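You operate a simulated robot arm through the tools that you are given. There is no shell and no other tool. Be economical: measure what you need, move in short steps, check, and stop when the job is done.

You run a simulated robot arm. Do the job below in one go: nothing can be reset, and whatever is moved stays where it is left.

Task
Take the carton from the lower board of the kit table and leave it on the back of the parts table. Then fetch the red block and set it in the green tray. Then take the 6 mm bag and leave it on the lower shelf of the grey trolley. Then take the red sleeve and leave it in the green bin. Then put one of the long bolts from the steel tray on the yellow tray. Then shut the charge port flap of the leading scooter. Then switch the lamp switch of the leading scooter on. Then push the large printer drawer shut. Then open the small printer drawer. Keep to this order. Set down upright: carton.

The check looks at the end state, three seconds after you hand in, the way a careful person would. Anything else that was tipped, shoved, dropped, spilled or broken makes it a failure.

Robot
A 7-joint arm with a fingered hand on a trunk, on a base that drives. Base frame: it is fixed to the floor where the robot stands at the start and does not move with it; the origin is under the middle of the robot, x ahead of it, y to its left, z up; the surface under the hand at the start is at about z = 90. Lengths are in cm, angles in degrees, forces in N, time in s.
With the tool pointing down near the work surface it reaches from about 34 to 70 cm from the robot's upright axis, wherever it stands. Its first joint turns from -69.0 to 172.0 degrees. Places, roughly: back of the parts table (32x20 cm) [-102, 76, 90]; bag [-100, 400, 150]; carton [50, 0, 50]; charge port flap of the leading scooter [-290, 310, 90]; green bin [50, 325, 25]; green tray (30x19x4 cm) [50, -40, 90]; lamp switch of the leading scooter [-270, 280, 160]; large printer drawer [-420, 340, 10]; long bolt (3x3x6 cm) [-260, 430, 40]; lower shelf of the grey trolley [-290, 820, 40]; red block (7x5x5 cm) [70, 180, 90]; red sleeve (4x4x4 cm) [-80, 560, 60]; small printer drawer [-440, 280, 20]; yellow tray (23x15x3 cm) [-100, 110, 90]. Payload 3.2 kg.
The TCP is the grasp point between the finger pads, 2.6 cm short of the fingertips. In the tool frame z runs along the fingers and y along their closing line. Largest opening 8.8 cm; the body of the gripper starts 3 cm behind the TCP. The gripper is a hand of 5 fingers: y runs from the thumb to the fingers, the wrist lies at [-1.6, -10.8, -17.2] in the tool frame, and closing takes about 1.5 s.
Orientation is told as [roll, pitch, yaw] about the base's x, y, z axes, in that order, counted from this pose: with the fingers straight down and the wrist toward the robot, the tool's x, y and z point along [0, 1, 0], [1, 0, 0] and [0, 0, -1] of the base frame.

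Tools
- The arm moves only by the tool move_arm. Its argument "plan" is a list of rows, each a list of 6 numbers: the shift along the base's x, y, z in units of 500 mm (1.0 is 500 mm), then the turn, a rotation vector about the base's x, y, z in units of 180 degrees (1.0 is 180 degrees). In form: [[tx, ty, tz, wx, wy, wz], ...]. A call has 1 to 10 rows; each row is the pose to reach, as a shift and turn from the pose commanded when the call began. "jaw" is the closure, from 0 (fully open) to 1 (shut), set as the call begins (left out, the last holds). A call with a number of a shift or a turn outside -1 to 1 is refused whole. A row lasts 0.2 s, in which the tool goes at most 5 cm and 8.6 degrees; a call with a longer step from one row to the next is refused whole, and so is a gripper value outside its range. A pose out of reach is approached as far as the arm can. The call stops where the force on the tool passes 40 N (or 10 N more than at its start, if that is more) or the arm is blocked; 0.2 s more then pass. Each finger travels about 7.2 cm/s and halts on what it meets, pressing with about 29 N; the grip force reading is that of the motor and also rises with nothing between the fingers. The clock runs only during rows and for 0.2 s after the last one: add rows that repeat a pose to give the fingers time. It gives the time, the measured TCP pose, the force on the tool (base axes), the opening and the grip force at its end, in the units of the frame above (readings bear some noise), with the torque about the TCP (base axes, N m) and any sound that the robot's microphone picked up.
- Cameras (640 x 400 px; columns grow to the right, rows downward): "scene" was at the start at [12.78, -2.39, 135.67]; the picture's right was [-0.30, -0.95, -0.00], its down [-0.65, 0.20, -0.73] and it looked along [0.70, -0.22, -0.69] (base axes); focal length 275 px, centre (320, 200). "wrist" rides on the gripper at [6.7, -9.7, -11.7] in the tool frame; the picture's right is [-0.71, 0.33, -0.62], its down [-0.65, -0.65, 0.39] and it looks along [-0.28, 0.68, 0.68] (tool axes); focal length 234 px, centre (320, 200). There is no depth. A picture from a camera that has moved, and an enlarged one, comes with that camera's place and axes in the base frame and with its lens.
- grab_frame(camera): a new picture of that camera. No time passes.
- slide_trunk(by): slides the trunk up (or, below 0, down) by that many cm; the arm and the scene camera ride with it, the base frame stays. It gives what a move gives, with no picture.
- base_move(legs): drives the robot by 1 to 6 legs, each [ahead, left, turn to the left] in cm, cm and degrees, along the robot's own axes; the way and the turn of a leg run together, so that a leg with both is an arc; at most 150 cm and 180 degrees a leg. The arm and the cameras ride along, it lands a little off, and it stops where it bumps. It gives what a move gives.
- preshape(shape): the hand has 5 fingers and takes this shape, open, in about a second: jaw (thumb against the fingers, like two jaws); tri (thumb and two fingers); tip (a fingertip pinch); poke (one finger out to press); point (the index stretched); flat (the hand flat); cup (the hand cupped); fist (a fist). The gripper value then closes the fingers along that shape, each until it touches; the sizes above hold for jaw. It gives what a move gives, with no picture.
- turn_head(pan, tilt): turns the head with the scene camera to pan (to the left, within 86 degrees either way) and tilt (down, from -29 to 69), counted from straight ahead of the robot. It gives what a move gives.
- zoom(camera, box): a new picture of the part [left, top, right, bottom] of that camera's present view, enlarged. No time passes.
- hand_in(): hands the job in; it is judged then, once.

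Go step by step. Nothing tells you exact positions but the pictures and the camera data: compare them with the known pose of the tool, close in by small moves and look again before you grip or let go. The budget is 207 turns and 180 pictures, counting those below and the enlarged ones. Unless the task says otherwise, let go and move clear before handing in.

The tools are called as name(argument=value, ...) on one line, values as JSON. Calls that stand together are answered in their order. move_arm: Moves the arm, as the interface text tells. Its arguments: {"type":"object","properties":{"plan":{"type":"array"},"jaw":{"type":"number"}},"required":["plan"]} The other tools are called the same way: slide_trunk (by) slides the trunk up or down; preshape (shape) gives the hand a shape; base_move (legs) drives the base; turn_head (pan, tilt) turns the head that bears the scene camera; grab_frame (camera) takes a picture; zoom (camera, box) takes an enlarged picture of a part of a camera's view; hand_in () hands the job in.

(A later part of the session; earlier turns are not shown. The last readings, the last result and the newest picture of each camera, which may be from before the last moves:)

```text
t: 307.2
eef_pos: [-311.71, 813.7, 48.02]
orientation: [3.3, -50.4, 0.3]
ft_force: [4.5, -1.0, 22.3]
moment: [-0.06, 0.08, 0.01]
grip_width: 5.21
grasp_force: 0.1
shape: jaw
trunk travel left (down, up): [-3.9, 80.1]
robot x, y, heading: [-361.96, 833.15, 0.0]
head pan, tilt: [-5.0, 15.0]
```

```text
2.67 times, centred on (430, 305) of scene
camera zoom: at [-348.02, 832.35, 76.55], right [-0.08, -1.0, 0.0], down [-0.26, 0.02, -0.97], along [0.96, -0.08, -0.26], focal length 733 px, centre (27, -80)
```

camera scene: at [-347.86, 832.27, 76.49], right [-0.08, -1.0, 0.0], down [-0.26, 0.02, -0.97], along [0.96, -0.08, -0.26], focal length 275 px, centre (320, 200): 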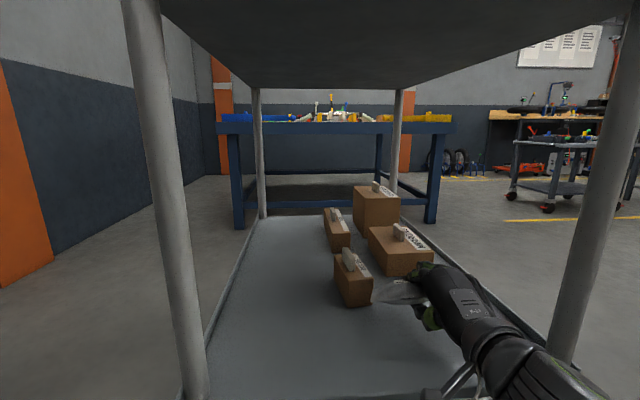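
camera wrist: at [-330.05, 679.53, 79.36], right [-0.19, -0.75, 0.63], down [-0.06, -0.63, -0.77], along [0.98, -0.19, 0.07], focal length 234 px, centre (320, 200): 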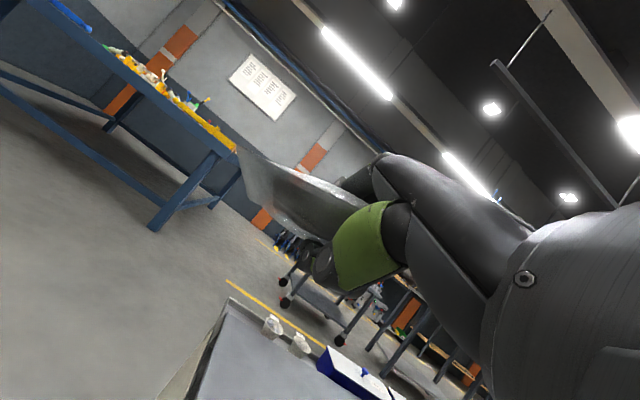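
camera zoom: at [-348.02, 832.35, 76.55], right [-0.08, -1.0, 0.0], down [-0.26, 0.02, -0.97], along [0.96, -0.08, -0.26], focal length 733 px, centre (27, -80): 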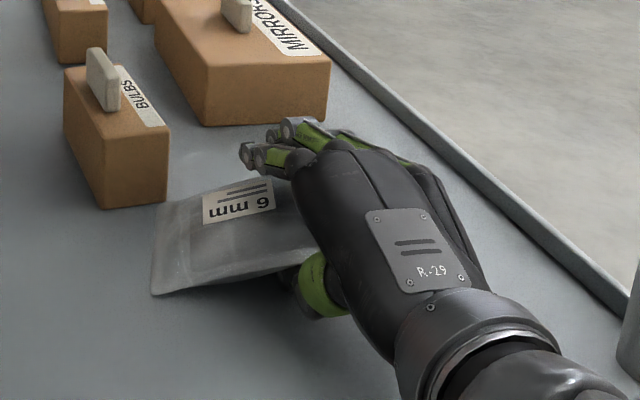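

The bag rests on the shelf and my thumb. Ease forward 2 cm, then withdraw quickly.

move_arm(plan=[[0.02, 0, 0.008, 0, 0, 0], [0.04, 0, 0.012, 0, 0, 0], [-0.03, 0, 0.012, 0, 0, 0], [-0.12, 0, 0.012, 0, 0, 0], [-0.18, 0, 0.012, 0, 0, 0]])

grab_frame(camera="scene")

```text
t: 308.4
eef_pos: [-316.99, 812.17, 50.41]
orientation: [3.3, -49.7, 0.2]
ft_force: [-0.4, 0.7, -0.8]
moment: [0.06, 0.01, 0.0]
grip_width: 6.57
grasp_force: 0.0
shape: jaw
out of reach, approached as far as the arm can: row 4, 5
trunk travel left (down, up): [-3.9, 80.1]
robot x, y, heading: [-361.96, 832.82, 0.2]
head pan, tilt: [-5.0, 15.0]
```

```text
49 pictures are left
camera scene: at [-347.86, 832.28, 76.48], right [-0.08, -1.0, 0.0], down [-0.26, 0.02, -0.97], along [0.96, -0.08, -0.26], focal length 275 px, centre (320, 200)
```

scene: 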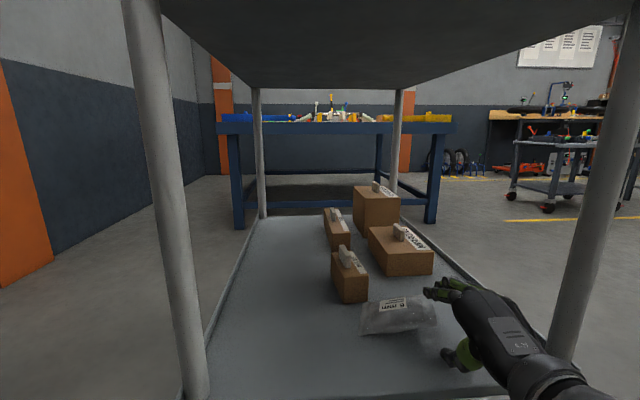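

The bag lies flat on the lower shelf, boxes undisturbed. Back out, raise the trunk and head to the red sleeve near (-80,560,60).

base_move(legs=[[-26, 0, 0], [0, -113, 0], [150, 0, 0], [45, 0, 0]])

slide_trunk(by=40)

turn_head(pan=-50, tilt=20)

grab_frame(camera="scene")

```text
t: 325.1
eef_pos: [-146.23, 709.25, 50.63]
orientation: [3.4, -50.0, 4.1]
ft_force: [0.1, -0.3, -0.3]
moment: [-0.01, 0.01, -0.04]
grip_width: 6.59
grasp_force: 0.1
shape: jaw
trunk travel left (down, up): [-3.9, 80.1]
robot x, y, heading: [-192.33, 726.37, 4.1]
head pan, tilt: [-5.0, 15.0]
```

```text
t: 329.0
eef_pos: [-146.15, 709.37, 90.64]
orientation: [3.4, -50.0, 4.1]
ft_force: [0.1, 0.1, 0.3]
moment: [-0.01, -0.01, 0.01]
grip_width: 6.55
grasp_force: 0.1
shape: jaw
trunk travel left (down, up): [-43.9, 40.1]
robot x, y, heading: [-192.53, 726.78, 4.5]
head pan, tilt: [-5.0, 15.0]
```

```text
t: 330.1
eef_pos: [-146.27, 709.36, 90.61]
orientation: [3.4, -50.0, 4.1]
ft_force: [-0.3, 0.2, 0.5]
moment: [-0.01, 0.01, 0.0]
grip_width: 6.57
grasp_force: 0.0
shape: jaw
trunk travel left (down, up): [-43.9, 40.1]
robot x, y, heading: [-192.94, 726.72, 4.6]
head pan, tilt: [-50.0, 20.0]
```

```text
48 pictures are left
camera scene: at [-181.26, 720.59, 115.68], right [-0.71, -0.7, 0.0], down [-0.24, 0.24, -0.94], along [0.66, -0.67, -0.34], focal length 275 px, centre (320, 200)
```

scene: 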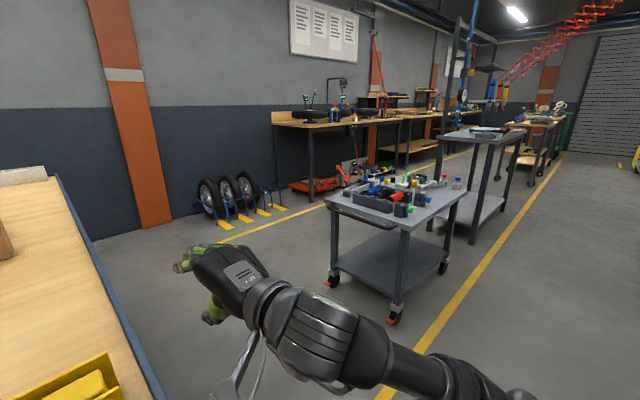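

zoom(camera="scene", box=[310, 150, 480, 250])

```text
3.76 times, centred on (395, 200) of scene
camera zoom: at [-181.26, 720.59, 115.68], right [-0.71, -0.7, 0.0], down [-0.24, 0.24, -0.94], along [0.66, -0.67, -0.34], focal length 1035 px, centre (38, 200)
```

zoom: 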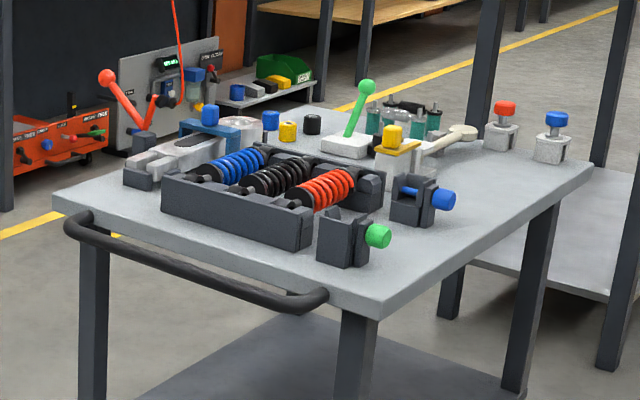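

Several coloured sleeves are on this trolley; I need a closer look. Strafe alongside at x≈-178, y≈560.

base_move(legs=[[0, 0, -4.5], [0, -150, 0], [8, -10, 0]])

turn_head(pan=0, tilt=28)

zoom(camera="scene", box=[120, 60, 520, 310])

```text
t: 338.8
eef_pos: [-138.23, 547.4, 90.6]
orientation: [3.5, -49.8, 0.7]
ft_force: [0.2, -0.1, -1.1]
moment: [0.02, 0.04, 0.01]
grip_width: 6.56
grasp_force: 0.1
shape: jaw
trunk travel left (down, up): [-43.9, 40.1]
robot x, y, heading: [-183.62, 567.24, 0.9]
head pan, tilt: [-50.0, 20.0]
```

```text
t: 340.0
eef_pos: [-138.38, 547.43, 90.74]
orientation: [3.3, -50.0, 0.8]
ft_force: [0.2, -0.3, 0.0]
moment: [-0.03, 0.04, 0.0]
grip_width: 6.57
grasp_force: 0.1
shape: jaw
trunk travel left (down, up): [-43.9, 40.1]
robot x, y, heading: [-183.85, 567.85, 0.8]
head pan, tilt: [0.0, 28.0]
```

```text
1.60 times, centred on (320, 185) of scene
camera zoom: at [-169.69, 567.94, 114.4], right [0.02, -1.0, 0.0], down [-0.47, -0.01, -0.88], along [0.88, 0.01, -0.47], focal length 440 px, centre (320, 224)
```

zoom: 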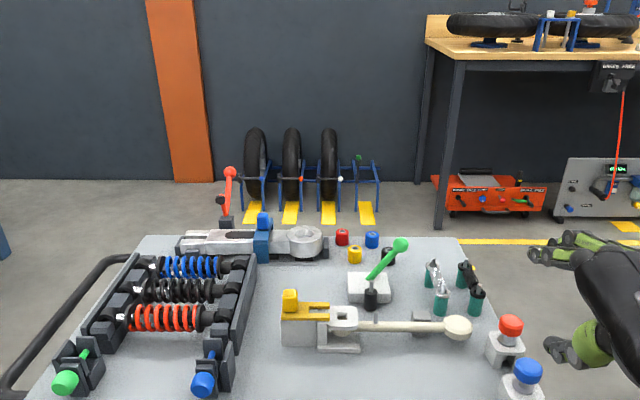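

The red sleeve is at (−78,564), z≈60, near the trolley's aisle-side edge, so I'll come from the aisle side. Level the tool and drive around.

move_arm(plan=[[0, 0, 0.02, 0, 0.046, 0], [0, 0, 0.04, 0, 0.092, 0], [0, 0, 0.06, 0, 0.138, 0], [0, 0, 0.08, 0, 0.184, 0], [0, 0, 0.1, 0, 0.23, 0], [0, 0, 0.1, 0, 0.276, 0]], jaw=0)

base_move(legs=[[0, 97, -0.8], [150, 0, 0], [12, 0, 0], [0, 0, -180]])

```text
t: 341.4
eef_pos: [-138.27, 547.52, 95.66]
orientation: [4.0, -0.1, 0.6]
ft_force: [0.7, 1.0, 0.7]
moment: [0.03, 0.0, 0.0]
grip_width: 8.77
grasp_force: 0.1
shape: jaw
trunk travel left (down, up): [-43.9, 40.1]
robot x, y, heading: [-183.82, 567.5, 0.9]
head pan, tilt: [0.0, 28.0]
```

```text
t: 361.6
eef_pos: [-66.96, 683.2, 95.68]
orientation: [4.0, -0.3, -176.6]
ft_force: [0.1, 0.0, 0.4]
moment: [-0.01, 0.02, -0.03]
grip_width: 8.77
grasp_force: 0.0
shape: jaw
trunk travel left (down, up): [-43.9, 40.1]
robot x, y, heading: [-20.92, 665.08, -175.8]
head pan, tilt: [0.0, 28.0]
```

base_move(legs=[[0, 0, -4.2], [0, 118, 0]])

turn_head(pan=-10, tilt=40)

grab_frame(camera="scene")

```text
t: 368.1
eef_pos: [-66.13, 568.35, 95.75]
orientation: [4.0, -0.4, 179.3]
ft_force: [0.1, -0.4, -0.8]
moment: [-0.01, -0.02, -0.02]
grip_width: 8.78
grasp_force: 0.0
shape: jaw
trunk travel left (down, up): [-43.9, 40.1]
robot x, y, heading: [-21.15, 546.84, 179.8]
head pan, tilt: [0.0, 28.0]
```

```text
t: 368.8
eef_pos: [-66.13, 568.3, 95.71]
orientation: [4.0, -0.2, 179.1]
ft_force: [0.1, 0.0, 0.3]
moment: [0.0, 0.02, 0.0]
grip_width: 8.78
grasp_force: 0.1
shape: jaw
trunk travel left (down, up): [-43.9, 40.1]
robot x, y, heading: [-21.42, 546.57, 179.7]
head pan, tilt: [-10.0, 40.0]
```

```text
45 pictures are left
camera scene: at [-34.77, 548.66, 112.55], right [0.18, 0.98, 0.0], down [0.63, -0.11, -0.77], along [-0.75, 0.14, -0.64], focal length 275 px, centre (320, 200)
```

scene: 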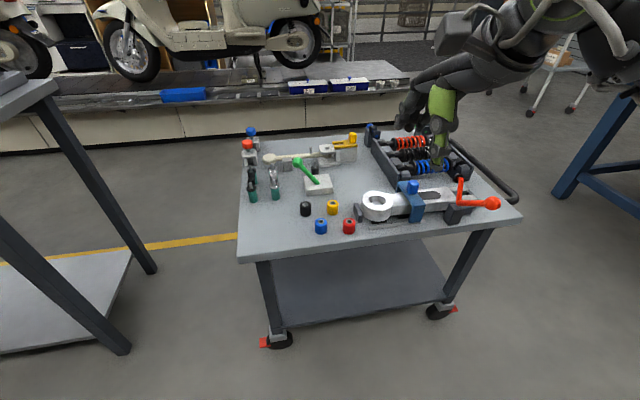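

zoom(camera="scene", box=[290, 180, 410, 260])

```text
5.00 times, centred on (350, 220) of scene
camera zoom: at [-34.77, 548.66, 112.55], right [0.18, 0.98, 0.0], down [0.63, -0.11, -0.77], along [-0.75, 0.14, -0.64], focal length 1374 px, centre (170, 100)
```

zoom: 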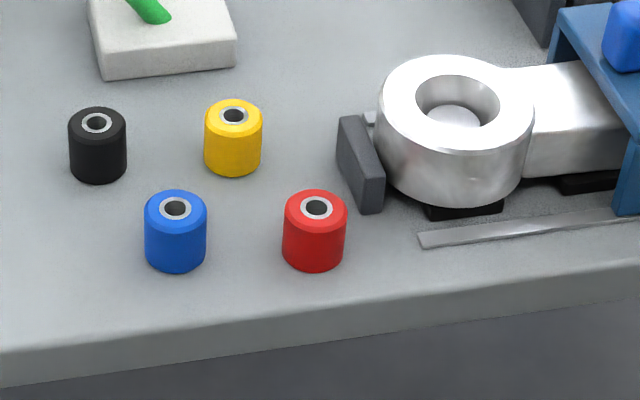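

Red sleeve at (−82,564.6), 3.3 cm wide, z 60–64. Move above it with a partly opened hand.

move_arm(plan=[[-0.08, -0.02, -0.04, 0.01, 0, 0], [-0.16, -0.05, -0.08, 0.022, 0, 0], [-0.24, -0.08, -0.12, 0.022, 0, 0], [-0.31, -0.088, -0.16, 0.022, 0, 0], [-0.318, -0.088, -0.25, 0.022, 0, 0], [-0.318, -0.088, -0.34, 0.022, 0, 0], [-0.318, -0.088, -0.43, 0.022, 0, 0], [-0.318, -0.088, -0.48, 0.022, 0, 0]], jaw=0.35)

grab_frame(camera="wrist")

```text
t: 370.6
eef_pos: [-82.12, 563.78, 71.63]
orientation: [0.1, -0.4, 179.3]
ft_force: [-0.2, -0.2, -0.4]
moment: [-0.02, 0.01, 0.03]
grip_width: 5.77
grasp_force: 0.1
shape: jaw
trunk travel left (down, up): [-43.9, 40.1]
robot x, y, heading: [-21.36, 547.32, 179.5]
head pan, tilt: [-10.0, 40.0]
```

```text
43 pictures are left
camera wrist: at [-72.33, 557.04, 83.19], right [-0.32, 0.71, 0.63], down [0.66, 0.64, -0.39], along [-0.68, 0.29, -0.67], focal length 234 px, centre (320, 200)
```

wrist: 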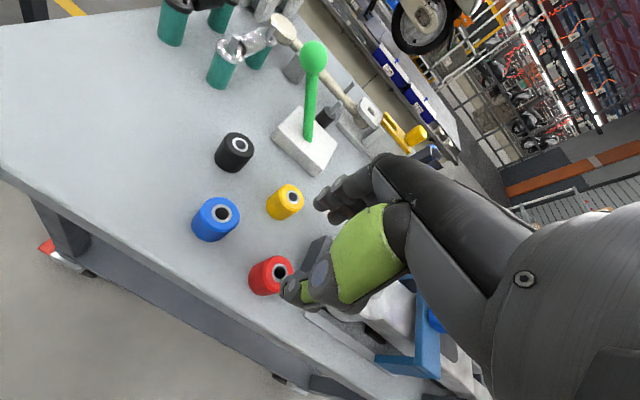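

Aligned within a centimetre. Correct and lower to z≈63.4, then close.

move_arm(plan=[[0.016, 0.006, -0.02, 0, 0, 0], [0.016, 0.006, -0.08, 0, 0, 0], [0.016, 0.006, -0.13, 0, 0, 0], [0.016, 0.006, -0.164, 0, 0, 0]])

grab_frame(camera="wrist")

```text
t: 371.8
eef_pos: [-81.4, 563.82, 65.06]
orientation: [0.1, -2.3, 179.7]
ft_force: [9.2, -2.7, 22.8]
moment: [1.09, 0.86, -0.4]
grip_width: 5.77
grasp_force: 0.1
shape: jaw
trunk travel left (down, up): [-43.9, 40.1]
robot x, y, heading: [-21.34, 547.05, 179.6]
head pan, tilt: [-10.0, 40.0]
stopped in row 4: the force on the tool passed its limit at 43 N (the readings are from after the stop); the commanded pose is now the measured one
```

```text
42 pictures are left
camera wrist: at [-71.25, 557.22, 76.37], right [-0.3, 0.71, 0.63], down [0.64, 0.64, -0.42], along [-0.71, 0.28, -0.65], focal length 234 px, centre (320, 200)
```

wrist: 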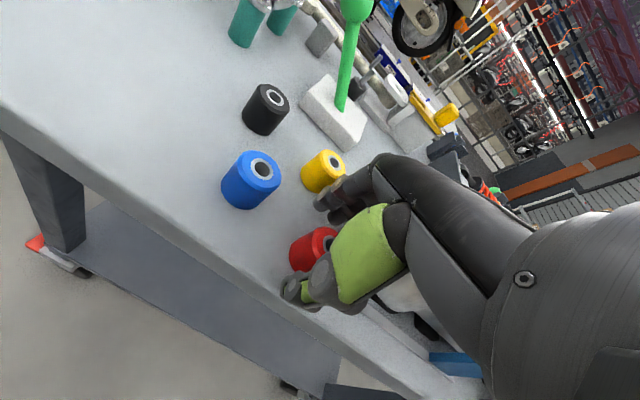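

A finger came down on the grey block beside the sleeve (bundle is wider than thought). Raise and try the narrower "tri" shape.

move_arm(plan=[[0, 0, 0.06, 0, 0.01, 0], [0, 0, 0.14, 0, 0.01, 0]])

preshape(shape="tri")

grab_frame(camera="wrist")

zoom(camera="scene", box=[260, 80, 500, 260])

```text
t: 372.4
eef_pos: [-81.47, 564.02, 71.18]
orientation: [0.2, -3.1, 179.4]
ft_force: [-0.2, -0.5, -0.1]
moment: [-0.01, 0.03, 0.01]
grip_width: 5.77
grasp_force: 0.0
shape: jaw
trunk travel left (down, up): [-43.9, 40.1]
robot x, y, heading: [-21.44, 546.84, 179.7]
head pan, tilt: [-10.0, 40.0]
```

```text
t: 373.3
eef_pos: [-81.41, 563.92, 71.24]
orientation: [0.2, -3.1, 179.4]
ft_force: [-0.7, 0.5, -0.4]
moment: [0.01, 0.0, 0.03]
grip_width: 8.79
grasp_force: 0.1
shape: tri
trunk travel left (down, up): [-43.9, 40.1]
robot x, y, heading: [-21.29, 547.02, 179.9]
head pan, tilt: [-10.0, 40.0]
```

```text
41 pictures are left
camera wrist: at [-71.15, 557.3, 82.35], right [-0.29, 0.71, 0.64], down [0.64, 0.64, -0.43], along [-0.71, 0.28, -0.64], focal length 234 px, centre (320, 200)
```

wrist: 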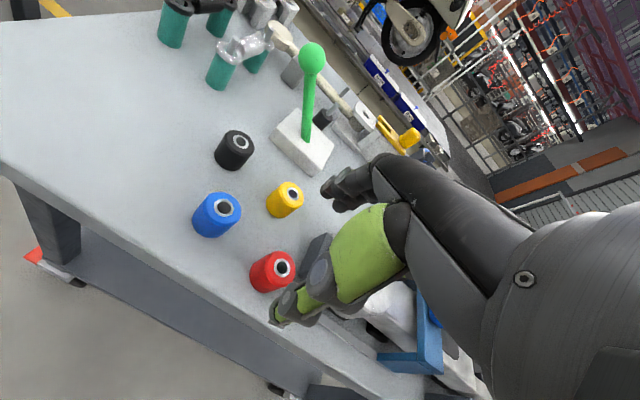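

```text
2.22 times, centred on (380, 170) of scene
camera zoom: at [-34.74, 548.66, 112.54], right [0.18, 0.98, 0.0], down [0.63, -0.12, -0.77], along [-0.75, 0.14, -0.64], focal length 611 px, centre (187, 267)
```

zoom: 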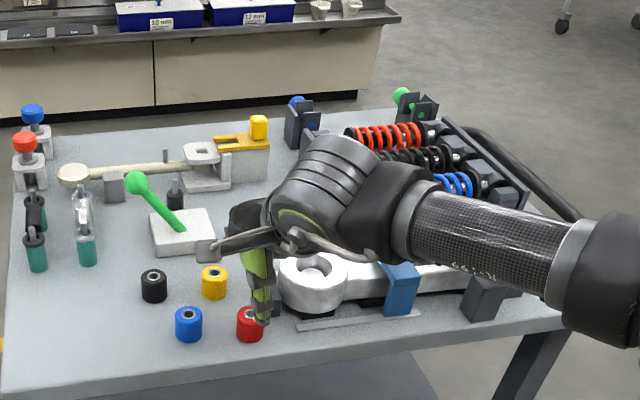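

Retry lowering with the tri shape.

move_arm(plan=[[0.004, 0.004, -0.02, 0, -0.017, 0], [0.004, 0.004, -0.07, 0, -0.017, 0], [0.004, 0.004, -0.11, 0, -0.017, 0], [0.004, 0.004, -0.135, 0, -0.017, 0], [0.004, 0.004, -0.154, 0, -0.017, 0]], jaw=0.35)

grab_frame(camera="wrist")

```text
t: 374.5
eef_pos: [-81.28, 564.05, 64.45]
orientation: [0.4, -1.2, 179.6]
ft_force: [1.5, -1.2, 29.5]
moment: [0.34, 0.45, -0.01]
grip_width: 5.77
grasp_force: 0.1
shape: tri
trunk travel left (down, up): [-43.9, 40.1]
robot x, y, heading: [-21.1, 547.25, 179.6]
head pan, tilt: [-10.0, 40.0]
```

```text
39 pictures are left
camera wrist: at [-71.32, 557.5, 75.99], right [-0.31, 0.71, 0.63], down [0.65, 0.64, -0.41], along [-0.69, 0.28, -0.66], focal length 234 px, centre (320, 200)
```

wrist: 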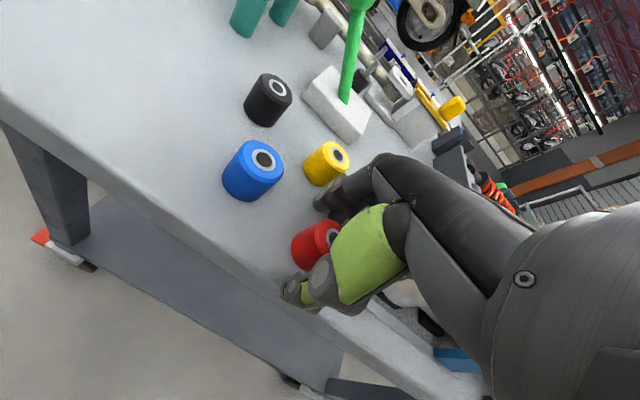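

Both tips seem to touch the table. Ease up 4 mm and close.

move_arm(plan=[[0, 0, 0.028, 0, 0, 0]])

move_arm(plan=[[0, 0, 0, 0, 0, 0], [0, 0, 0, 0, 0, 0], [0, 0, 0, 0, 0, 0], [0, 0, 0, 0, 0, 0], [0, 0, 0, 0, 0, 0]], jaw=1)

move_arm(plan=[[0, 0, 0.04, 0, 0, 0], [0, 0, 0.1, 0, 0, 0], [0, 0, 0.18, 0, 0, 0], [0.06, 0, 0.24, 0, 0, 0], [0.12, 0, 0.3, 0, 0, 0]])

grab_frame(camera="wrist")

```text
t: 374.9
eef_pos: [-81.13, 564.19, 64.66]
orientation: [0.1, 0.2, 179.4]
ft_force: [0.1, -2.6, 4.6]
moment: [0.08, 0.2, 0.02]
grip_width: 5.76
grasp_force: 0.1
shape: tri
trunk travel left (down, up): [-43.9, 40.1]
robot x, y, heading: [-21.48, 546.83, 179.6]
head pan, tilt: [-10.0, 40.0]
```

```text
t: 376.1
eef_pos: [-81.38, 564.24, 65.06]
orientation: [0.2, -0.1, 179.3]
ft_force: [0.6, -2.4, -0.6]
moment: [0.04, 0.01, -0.04]
grip_width: 1.9
grasp_force: 29.2
shape: tri
trunk travel left (down, up): [-43.9, 40.1]
robot x, y, heading: [-21.43, 546.74, 179.6]
head pan, tilt: [-10.0, 40.0]
```

```text
t: 377.3
eef_pos: [-75.45, 563.97, 80.03]
orientation: [0.2, -0.1, 179.6]
ft_force: [0.0, 0.4, -0.5]
moment: [0.01, -0.02, 0.01]
grip_width: 1.86
grasp_force: 28.9
shape: tri
trunk travel left (down, up): [-43.9, 40.1]
robot x, y, heading: [-21.36, 547.03, 179.6]
head pan, tilt: [-10.0, 40.0]
```

```text
38 pictures are left
camera wrist: at [-65.71, 557.42, 91.7], right [-0.32, 0.71, 0.62], down [0.66, 0.64, -0.39], along [-0.68, 0.28, -0.68], focal length 234 px, centre (320, 200)
```

wrist: 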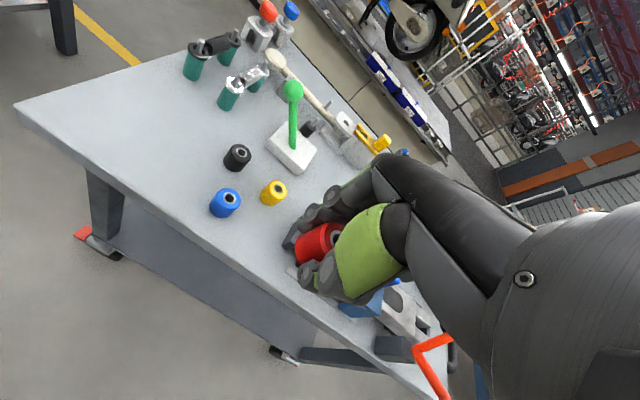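

Red sleeve is held. Drive down the aisle to y≈325, turn around in the open gap and look for the green bin.

base_move(legs=[[-8, 0, 0.4], [0, 150, 0], [0, 70, 0], [30, 0, 0], [0, 0, 180]])

turn_head(pan=0, tilt=35)

grab_frame(camera="scene")

```text
t: 397.8
eef_pos: [8.32, 303.75, 80.07]
orientation: [0.3, -0.1, -4.3]
ft_force: [0.5, -0.4, 0.1]
moment: [0.0, -0.02, -0.01]
grip_width: 1.84
grasp_force: 29.1
shape: tri
trunk travel left (down, up): [-43.9, 40.1]
robot x, y, heading: [-44.69, 324.22, -4.0]
head pan, tilt: [-10.0, 40.0]
```

```text
t: 398.5
eef_pos: [8.41, 303.77, 80.09]
orientation: [0.2, -0.1, -4.4]
ft_force: [-0.2, 0.0, -0.5]
moment: [-0.01, 0.01, -0.02]
grip_width: 1.85
grasp_force: 28.9
shape: tri
trunk travel left (down, up): [-43.9, 40.1]
robot x, y, heading: [-44.78, 324.31, -4.2]
head pan, tilt: [0.0, 35.0]
```

```text
37 pictures are left
camera scene: at [-31.04, 323.37, 113.29], right [-0.07, -1.0, 0.0], down [-0.57, 0.04, -0.82], along [0.82, -0.06, -0.57], focal length 275 px, centre (320, 200)
```

scene: 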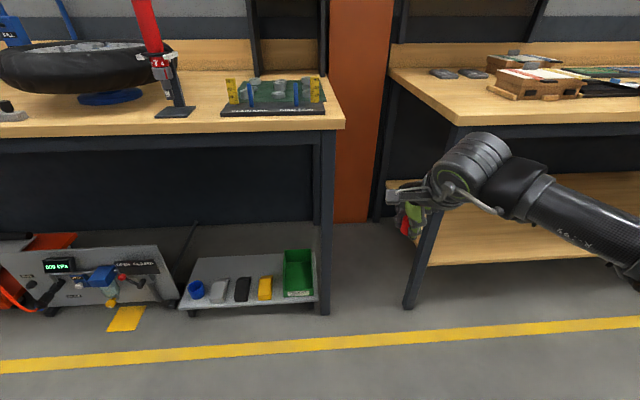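

Green bin: x≈36–53, y≈320–332, rim z≈28, under the bench (edge x=30, apron z≈83). Lower the trunk, square up and drive in.

slide_trunk(by=-40)

base_move(legs=[[0, 20, 4], [22, 0, 0]])

grab_frame(camera="wrist")

grab_frame(camera="scene")

```text
t: 402.4
eef_pos: [8.26, 303.81, 40.09]
orientation: [0.2, -0.1, -4.3]
ft_force: [-0.5, 0.1, 0.1]
moment: [-0.01, -0.03, -0.01]
grip_width: 1.84
grasp_force: 29.3
shape: tri
trunk travel left (down, up): [-3.9, 80.1]
robot x, y, heading: [-44.86, 323.92, -4.1]
head pan, tilt: [0.0, 35.0]
```

```text
t: 405.2
eef_pos: [31.98, 327.13, 39.94]
orientation: [0.3, -0.1, -0.2]
ft_force: [1.1, -0.1, 0.0]
moment: [0.0, -0.02, -0.02]
grip_width: 1.84
grasp_force: 28.8
shape: tri
trunk travel left (down, up): [-3.9, 80.1]
robot x, y, heading: [-22.34, 344.09, 0.1]
head pan, tilt: [0.0, 35.0]
```

```text
36 pictures are left
camera wrist: at [22.2, 333.95, 51.67], right [0.33, -0.71, 0.62], down [-0.66, -0.65, -0.39], along [0.68, -0.28, -0.68], focal length 234 px, centre (320, 200)
```

wrist: 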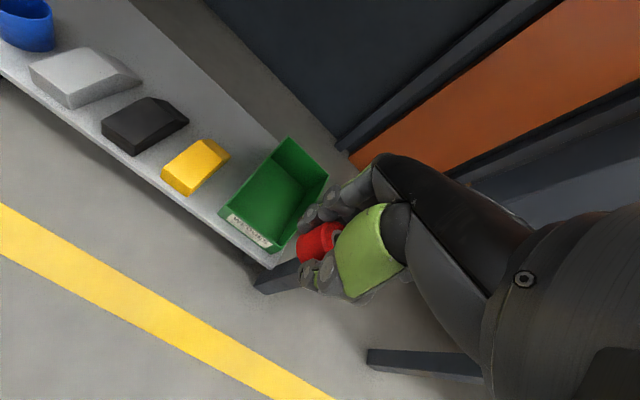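

```text
35 pictures are left
camera scene: at [-8.71, 343.92, 73.3], right [0.0, -1.0, 0.0], down [-0.57, 0.0, -0.82], along [0.82, 0.0, -0.57], focal length 275 px, centre (320, 200)
```

scene: 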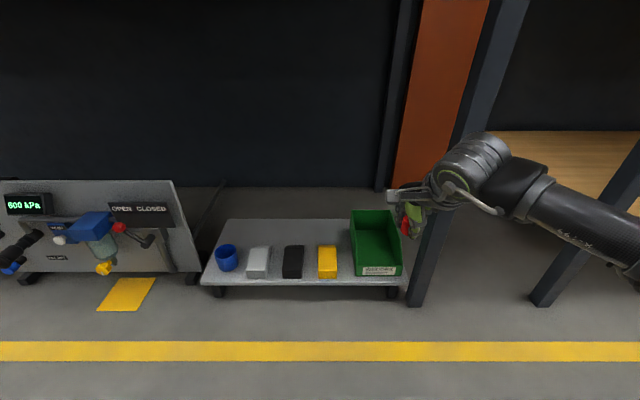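

Bin centre ≈(47,329). Drive ahead 15, left 2, then lower into it.

base_move(legs=[[15, 2, 0]])

grab_frame(camera="wrist")

```text
t: 406.6
eef_pos: [47.44, 329.11, 40.02]
orientation: [0.3, -0.1, -0.1]
ft_force: [-0.2, 0.5, 0.0]
moment: [-0.01, 0.03, -0.01]
grip_width: 1.84
grasp_force: 29.1
shape: tri
trunk travel left (down, up): [-3.9, 80.1]
robot x, y, heading: [-7.33, 345.63, 0.2]
head pan, tilt: [0.0, 35.0]
```

```text
34 pictures are left
camera wrist: at [37.75, 335.94, 51.67], right [0.33, -0.71, 0.62], down [-0.66, -0.65, -0.39], along [0.68, -0.28, -0.68], focal length 234 px, centre (320, 200)
```

wrist: 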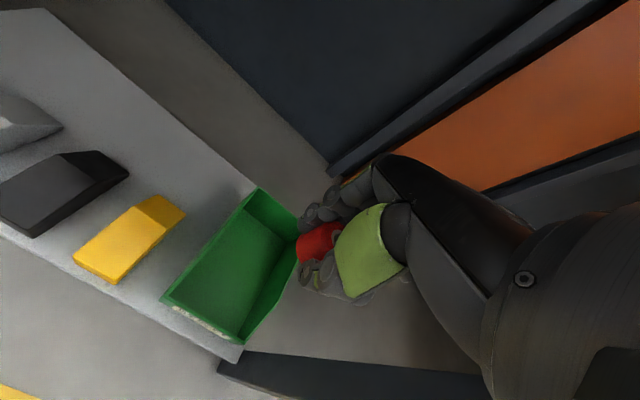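

The sleeve is over the bin interior. Lower 11 cm and release.

move_arm(plan=[[-0.01, 0.01, -0.07, 0, 0, 0], [-0.01, 0.01, -0.14, 0, 0, 0], [-0.01, 0.01, -0.19, 0, 0, 0], [-0.01, 0.01, -0.22, 0, 0, 0]])

move_arm(plan=[[0, 0, 0, 0, 0, 0], [0, 0, 0, 0, 0, 0], [0, 0, 0, 0, 0, 0]], jaw=0.5)

move_arm(plan=[[0, 0, 0.06, 0, 0, 0], [0, 0, 0.14, 0, 0, 0], [0, 0, 0.22, 0, 0, 0]])

grab_frame(camera="wrist")

```text
t: 407.6
eef_pos: [46.91, 329.69, 28.82]
orientation: [0.2, -0.1, -0.2]
ft_force: [1.5, -0.7, 0.2]
moment: [0.02, -0.02, -0.01]
grip_width: 1.84
grasp_force: 29.2
shape: tri
trunk travel left (down, up): [-3.9, 80.1]
robot x, y, heading: [-7.16, 346.06, -0.4]
head pan, tilt: [0.0, 35.0]
```

```text
t: 408.4
eef_pos: [46.9, 329.72, 28.91]
orientation: [0.3, -0.1, -0.1]
ft_force: [-0.4, -0.5, -0.5]
moment: [-0.04, 0.0, -0.01]
grip_width: 4.38
grasp_force: 0.1
shape: tri
trunk travel left (down, up): [-3.9, 80.1]
robot x, y, heading: [-6.65, 345.84, -0.2]
head pan, tilt: [0.0, 35.0]
```

```text
t: 409.2
eef_pos: [46.93, 329.75, 40.12]
orientation: [0.3, -0.1, -0.1]
ft_force: [0.1, -0.7, 0.0]
moment: [0.03, -0.01, -0.05]
grip_width: 4.39
grasp_force: 0.1
shape: tri
trunk travel left (down, up): [-3.9, 80.1]
robot x, y, heading: [-7.06, 345.97, 0.1]
head pan, tilt: [0.0, 35.0]
```

```text
33 pictures are left
camera wrist: at [37.21, 336.47, 51.67], right [0.33, -0.71, 0.62], down [-0.66, -0.65, -0.39], along [0.68, -0.28, -0.68], focal length 234 px, centre (320, 200)
```

wrist: 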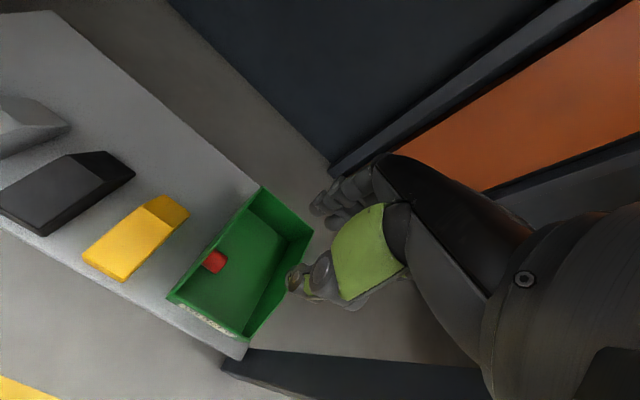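

Sleeve is in the bin. Now back out, raise the trunk, and drive through the gap to the conveyor side near (-195,430), facing −x.

base_move(legs=[[-30, 0, 0]])

slide_trunk(by=40)

base_move(legs=[[0, 0, 180], [0, 46, 0], [145, 0, 0], [0, -120, 0]])

preshape(shape="jaw")

turn_head(pan=0, tilt=35)

grab_frame(camera="scene")

```text
t: 411.3
eef_pos: [15.54, 329.48, 39.92]
orientation: [0.3, -0.1, -0.4]
ft_force: [0.1, -0.3, -0.1]
moment: [0.01, 0.03, 0.0]
grip_width: 4.36
grasp_force: 0.0
shape: tri
trunk travel left (down, up): [-3.9, 80.1]
robot x, y, heading: [-38.3, 346.07, -0.3]
head pan, tilt: [0.0, 35.0]
```

```text
t: 415.1
eef_pos: [15.61, 329.49, 80.04]
orientation: [0.2, -0.1, -0.5]
ft_force: [-0.4, 0.0, 0.1]
moment: [0.02, 0.0, 0.0]
grip_width: 4.38
grasp_force: 0.1
shape: tri
trunk travel left (down, up): [-43.9, 40.1]
robot x, y, heading: [-37.78, 345.88, -0.3]
head pan, tilt: [0.0, 35.0]
```

```text
t: 421.6
eef_pos: [-83.47, 378.65, 79.77]
orientation: [-0.4, 0.7, 160.7]
ft_force: [6.7, -0.7, 1.0]
moment: [0.0, 0.34, 0.07]
grip_width: 4.39
grasp_force: 0.0
shape: tri
trunk travel left (down, up): [-43.9, 40.1]
robot x, y, heading: [-38.16, 345.82, 161.5]
head pan, tilt: [0.0, 35.0]
stopped in leg 1: the force on the tool passed its limit at 66 N (the readings are from after the stop); the commanded pose is now the measured one
```

```text
t: 422.4
eef_pos: [-83.46, 378.65, 79.67]
orientation: [-0.4, 1.0, 160.7]
ft_force: [12.1, -2.9, -7.9]
moment: [0.17, 0.38, 0.13]
grip_width: 8.74
grasp_force: 0.1
shape: jaw
trunk travel left (down, up): [-43.9, 40.1]
robot x, y, heading: [-37.97, 345.76, 161.3]
head pan, tilt: [0.0, 35.0]
```

```text
t: 423.1
eef_pos: [-83.57, 378.67, 79.72]
orientation: [-0.3, 1.0, 160.7]
ft_force: [15.1, -2.5, -10.7]
moment: [0.16, 0.39, 0.14]
grip_width: 8.7
grasp_force: 0.1
shape: jaw
trunk travel left (down, up): [-43.9, 40.1]
robot x, y, heading: [-38.2, 346.43, 161.5]
head pan, tilt: [0.0, 35.0]
```

```text
32 pictures are left
camera scene: at [-51.09, 350.44, 113.31], right [0.32, 0.95, 0.0], down [0.54, -0.18, -0.82], along [-0.78, 0.26, -0.57], focal length 275 px, centre (320, 200)
```

scene: 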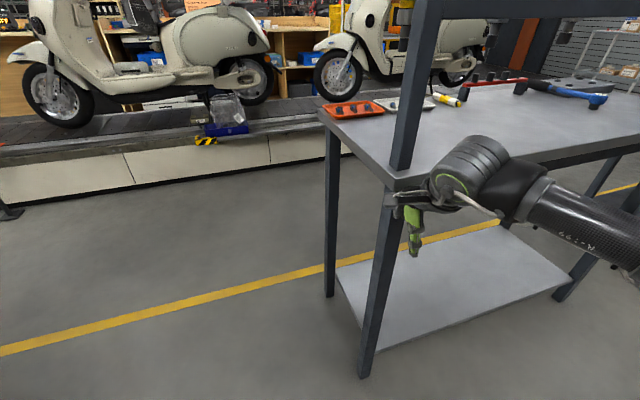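

The hand touched the bench corner while turning. Turn back a little, move to lower y, then finish the turn.

base_move(legs=[[0, 0, -20], [0, 45, 0]])

base_move(legs=[[0, 0, 38.5]])

grab_frame(camera="scene")

```text
t: 426.9
eef_pos: [-97.44, 358.02, 79.69]
orientation: [-0.3, 0.8, 139.4]
ft_force: [0.1, -0.3, -0.2]
moment: [0.0, 0.0, 0.02]
grip_width: 8.76
grasp_force: 0.1
shape: jaw
trunk travel left (down, up): [-43.9, 40.1]
robot x, y, heading: [-67.07, 310.83, 140.1]
head pan, tilt: [0.0, 35.0]
```

```text
t: 429.1
eef_pos: [-120.11, 328.57, 79.64]
orientation: [-0.2, 0.9, 178.1]
ft_force: [-0.6, -0.3, 0.0]
moment: [-0.02, 0.03, 0.03]
grip_width: 8.76
grasp_force: 0.0
shape: jaw
trunk travel left (down, up): [-43.9, 40.1]
robot x, y, heading: [-67.25, 311.12, 179.0]
head pan, tilt: [0.0, 35.0]
```

```text
31 pictures are left
camera scene: at [-80.81, 311.38, 113.3], right [0.02, 1.0, 0.0], down [0.57, -0.01, -0.82], along [-0.82, 0.02, -0.57], focal length 275 px, centre (320, 200)
```

scene: 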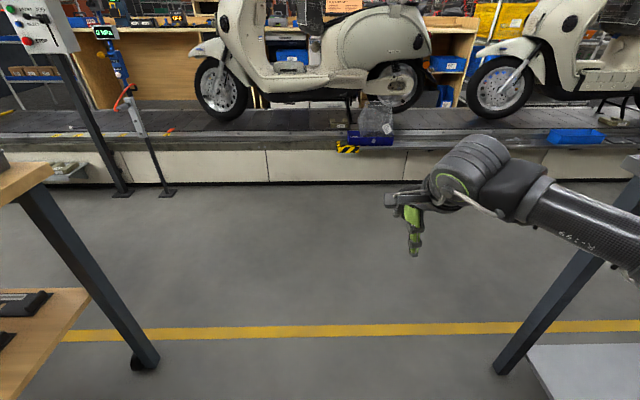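

The leading scooter is the left one (front toward −y). Drive to (-177,416) and look at the steel tray.

base_move(legs=[[112, 0, 1], [0, -108, 0]])

turn_head(pan=-12, tilt=40)

grab_frame(camera="scene")

```text
t: 439.9
eef_pos: [-232.92, 434.33, 79.66]
orientation: [-0.3, 0.8, 178.2]
ft_force: [0.2, -0.2, -0.1]
moment: [-0.01, 0.01, 0.0]
grip_width: 8.8
grasp_force: 0.1
shape: jaw
trunk travel left (down, up): [-43.9, 40.1]
robot x, y, heading: [-179.29, 416.99, 178.8]
head pan, tilt: [0.0, 35.0]
```

```text
t: 440.6
eef_pos: [-232.79, 434.31, 79.75]
orientation: [-0.2, 0.8, 178.2]
ft_force: [0.2, -0.2, -0.5]
moment: [-0.02, -0.03, -0.01]
grip_width: 8.79
grasp_force: 0.1
shape: jaw
trunk travel left (down, up): [-43.9, 40.1]
robot x, y, heading: [-179.66, 417.12, 179.3]
head pan, tilt: [-12.0, 40.0]
```

```text
30 pictures are left
camera scene: at [-193.0, 419.02, 112.54], right [0.22, 0.97, 0.0], down [0.63, -0.14, -0.77], along [-0.75, 0.17, -0.64], focal length 275 px, centre (320, 200)
```

scene: 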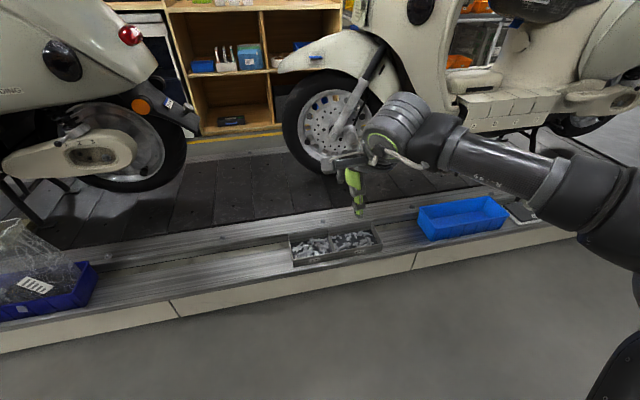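

zoom(camera="scene", box=[280, 210, 390, 275])

```text
5.82 times, centred on (335, 242) of scene
camera zoom: at [-193.0, 419.02, 112.54], right [0.22, 0.97, 0.0], down [0.63, -0.14, -0.77], along [-0.75, 0.17, -0.64], focal length 1599 px, centre (233, -47)
```

zoom: 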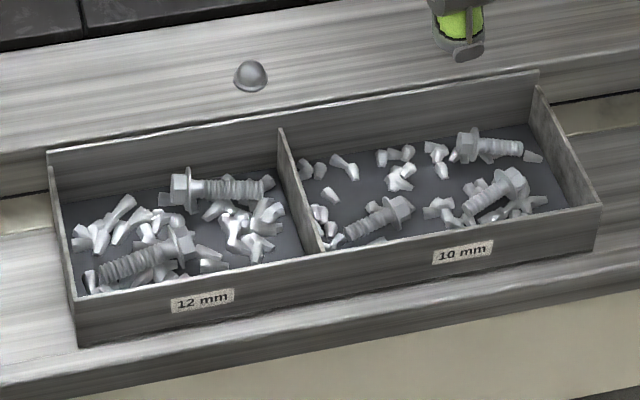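

Long bolts are the 12 mm ones in the left compartment. The one at (−254.5,427.6), axis ~25° off y, is clear of the walls. Use tri shape, yaw +25°, and get above it.

preshape(shape="tri")

base_move(legs=[[20, 6, 0]])

slide_trunk(by=-30)

move_arm(plan=[[0, 0, 0, 0, 0, 0.046], [0, 0, 0, 0, 0, 0.092], [0, 0, 0, 0, 0, 0.139]], jaw=0.45)

grab_frame(camera="wrist")

```text
t: 441.6
eef_pos: [-232.87, 434.36, 79.79]
orientation: [-0.2, 0.8, 178.3]
ft_force: [-0.6, 0.0, 0.3]
moment: [-0.01, -0.01, 0.0]
grip_width: 8.79
grasp_force: 0.1
shape: tri
trunk travel left (down, up): [-43.9, 40.1]
robot x, y, heading: [-178.85, 416.73, 178.9]
head pan, tilt: [-12.0, 40.0]
```

```text
t: 443.2
eef_pos: [-253.05, 428.32, 79.67]
orientation: [-0.2, 0.9, 178.4]
ft_force: [-0.5, 0.3, 1.1]
moment: [0.01, 0.0, 0.01]
grip_width: 8.76
grasp_force: 0.0
shape: tri
trunk travel left (down, up): [-43.9, 40.1]
robot x, y, heading: [-199.67, 411.05, 179.3]
head pan, tilt: [-12.0, 40.0]
```

```text
t: 446.2
eef_pos: [-253.01, 428.34, 49.72]
orientation: [-0.1, 0.8, 178.4]
ft_force: [-0.4, -0.2, -0.6]
moment: [0.0, 0.01, -0.01]
grip_width: 8.78
grasp_force: 0.1
shape: tri
trunk travel left (down, up): [-13.9, 70.1]
robot x, y, heading: [-199.97, 411.31, 179.1]
head pan, tilt: [-12.0, 40.0]
```

```text
t: 447.0
eef_pos: [-252.97, 428.34, 49.68]
orientation: [-0.3, 0.8, -156.5]
ft_force: [0.0, -0.5, -1.1]
moment: [0.0, 0.0, -0.02]
grip_width: 4.86
grasp_force: 0.1
shape: tri
trunk travel left (down, up): [-13.9, 70.1]
robot x, y, heading: [-199.37, 411.31, 179.3]
head pan, tilt: [-12.0, 40.0]
```

```text
28 pictures are left
camera wrist: at [-241.53, 426.16, 61.48], right [-0.59, 0.51, 0.62], down [0.34, 0.86, -0.38], along [-0.73, -0.01, -0.69], focal length 234 px, centre (320, 200)
```

wrist: 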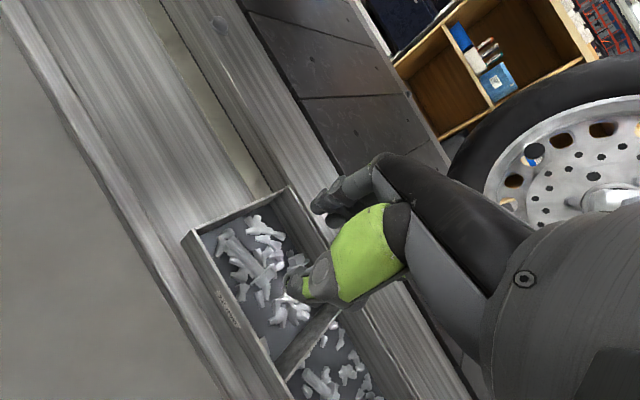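

zoom(camera="wrist", box=[180, 180, 340, 340])

```text
2.50 times, centred on (260, 260) of wrist
camera zoom: at [-241.53, 426.16, 61.48], right [-0.59, 0.51, 0.62], down [0.34, 0.86, -0.38], along [-0.73, -0.01, -0.69], focal length 585 px, centre (470, 50)
```

zoom: 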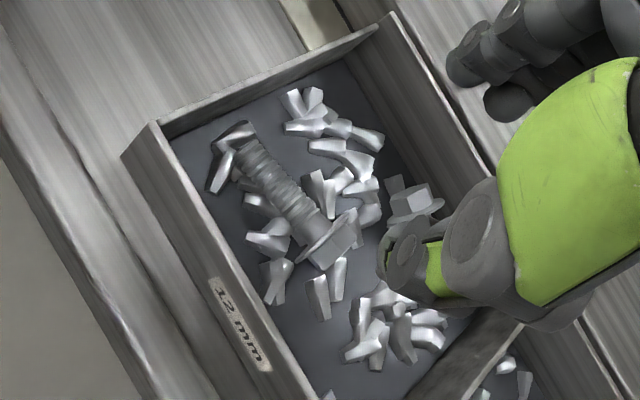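

Bolt shank centre ≈(−253,427), axis ~13° off y. Adjust yaw and descend carefully.

move_arm(plan=[[0, -0.015, -0.03, 0, 0, -0.04], [0, -0.025, -0.07, 0, 0, -0.067], [0, -0.025, -0.12, 0, 0, -0.067], [0, -0.025, -0.16, 0, 0, -0.067], [0, -0.025, -0.18, 0, 0, -0.067]])

zoom(camera="wrist", box=[200, 180, 360, 340])

```text
t: 448.2
eef_pos: [-253.13, 426.88, 41.48]
orientation: [-0.3, -0.2, -168.5]
ft_force: [4.8, 2.4, 31.6]
moment: [0.05, -0.19, -0.05]
grip_width: 4.55
grasp_force: 0.0
shape: tri
trunk travel left (down, up): [-13.9, 70.1]
robot x, y, heading: [-199.1, 411.25, 179.2]
head pan, tilt: [-12.0, 40.0]
```

```text
2.50 times, centred on (280, 260) of wrist
camera zoom: at [-242.21, 422.41, 53.09], right [-0.46, 0.63, 0.63], down [0.51, 0.77, -0.39], along [-0.72, 0.14, -0.67], focal length 585 px, centre (420, 50)
```

zoom: 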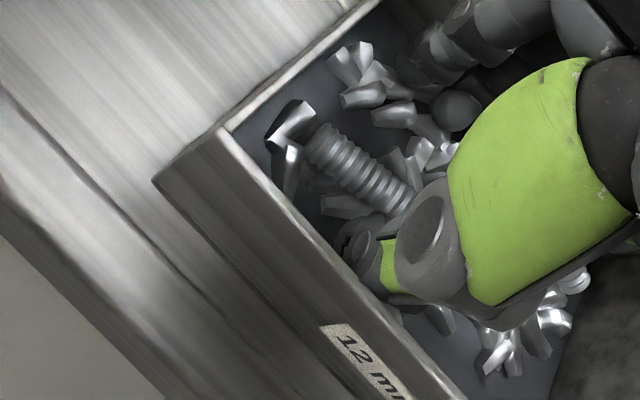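

Tips are on the tray floor, straddling the bolt. Ease up and close.

move_arm(plan=[[0, 0, 0.008, 0, 0, 0]])

move_arm(plan=[[0, 0, 0, 0, 0, 0], [0, 0, 0, 0, 0, 0], [0, 0, 0, 0, 0, 0], [0, 0, 0, 0, 0, 0]], jaw=1)

move_arm(plan=[[0, 0, 0.04, 0, 0, 0], [0, 0, 0.1, 0, 0, 0], [0, 0, 0.18, 0, 0, 0], [0, 0, 0.26, 0, 0, 0]])

zoom(camera="wrist", box=[160, 160, 400, 360])

```text
t: 448.6
eef_pos: [-252.93, 427.01, 41.46]
orientation: [-0.5, 0.3, -168.6]
ft_force: [4.4, 2.5, 22.4]
moment: [0.01, 0.89, -0.05]
grip_width: 4.48
grasp_force: 0.1
shape: tri
trunk travel left (down, up): [-13.9, 70.1]
robot x, y, heading: [-199.36, 410.96, 179.2]
head pan, tilt: [-12.0, 40.0]
```

```text
t: 449.6
eef_pos: [-252.99, 426.92, 41.27]
orientation: [-0.3, 0.8, -168.5]
ft_force: [6.2, -2.0, 21.0]
moment: [-0.04, -0.52, -0.04]
grip_width: 1.81
grasp_force: 29.2
shape: tri
trunk travel left (down, up): [-13.9, 70.1]
robot x, y, heading: [-200.13, 411.27, 179.2]
head pan, tilt: [-12.0, 40.0]
```

```text
t: 450.6
eef_pos: [-252.74, 426.77, 53.82]
orientation: [-0.2, 0.9, -168.6]
ft_force: [0.9, -0.2, -0.2]
moment: [0.0, 0.0, -0.01]
grip_width: 1.58
grasp_force: 29.5
shape: tri
trunk travel left (down, up): [-13.9, 70.1]
robot x, y, heading: [-199.71, 411.33, 179.1]
head pan, tilt: [-12.0, 40.0]
```

```text
2.00 times, centred on (280, 260) of wrist
camera zoom: at [-242.05, 422.31, 65.55], right [-0.47, 0.62, 0.62], down [0.52, 0.77, -0.38], along [-0.71, 0.14, -0.69], focal length 468 px, centre (400, 80)
```

zoom: 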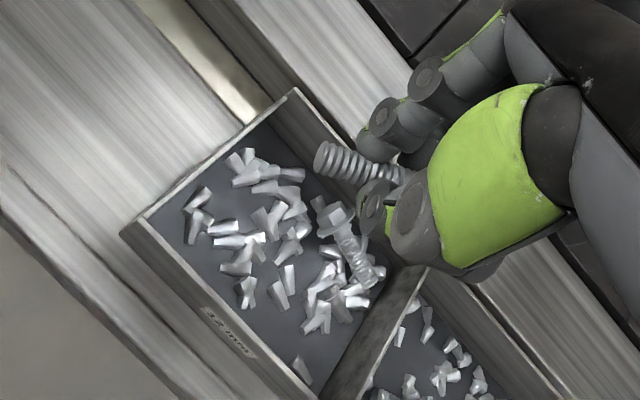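

Bolt is held. Raise, drive back through the gap and down the aisle to the parts table's yellow tray.

slide_trunk(by=40)

slide_trunk(by=22)

base_move(legs=[[-42, 0, 0.8], [0, 112, 0], [-138, 0, 0], [0, 150, 0], [0, 50, 0]])

turn_head(pan=-5, tilt=40)

grab_frame(camera="scene")

```text
t: 454.4
eef_pos: [-252.82, 426.84, 93.8]
orientation: [-0.2, 0.8, -168.6]
ft_force: [1.0, 0.2, -0.7]
moment: [0.01, 0.04, 0.01]
grip_width: 1.6
grasp_force: 29.0
shape: tri
trunk travel left (down, up): [-53.9, 30.1]
robot x, y, heading: [-199.69, 411.12, 179.3]
head pan, tilt: [-12.0, 40.0]
```

```text
t: 456.8
eef_pos: [-252.81, 426.93, 115.81]
orientation: [-0.3, 0.9, -168.7]
ft_force: [-1.2, -0.1, -0.2]
moment: [-0.03, -0.03, 0.02]
grip_width: 1.59
grasp_force: 29.1
shape: tri
trunk travel left (down, up): [-75.9, 8.1]
robot x, y, heading: [-199.66, 411.28, 179.3]
head pan, tilt: [-12.0, 40.0]
```

```text
t: 480.6
eef_pos: [-75.42, 114.56, 115.79]
orientation: [-0.2, 0.9, -167.9]
ft_force: [0.4, -1.0, 0.2]
moment: [-0.01, 0.01, 0.0]
grip_width: 1.58
grasp_force: 28.8
shape: tri
trunk travel left (down, up): [-75.9, 8.1]
robot x, y, heading: [-21.83, 98.89, 180.2]
head pan, tilt: [-12.0, 40.0]
```

```text
t: 481.3
eef_pos: [-75.43, 114.64, 115.77]
orientation: [-0.3, 0.7, -168.0]
ft_force: [-0.2, -0.3, 0.0]
moment: [0.0, 0.03, 0.0]
grip_width: 1.6
grasp_force: 29.3
shape: tri
trunk travel left (down, up): [-75.9, 8.1]
robot x, y, heading: [-22.22, 99.16, 179.9]
head pan, tilt: [-5.0, 40.0]
```

```text
24 pictures are left
camera scene: at [-35.79, 100.27, 144.54], right [0.09, 1.0, 0.0], down [0.64, -0.06, -0.77], along [-0.76, 0.07, -0.64], focal length 275 px, centre (320, 200)
```

scene: 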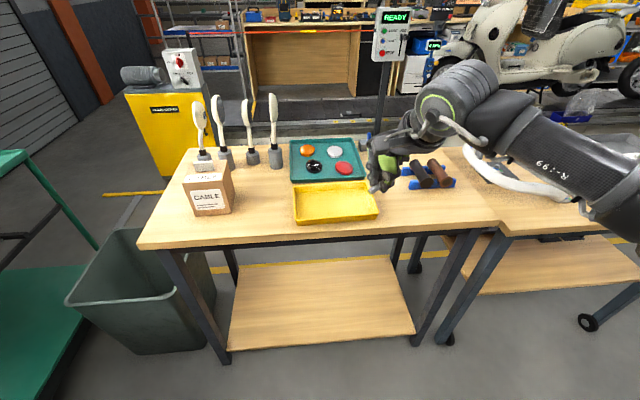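

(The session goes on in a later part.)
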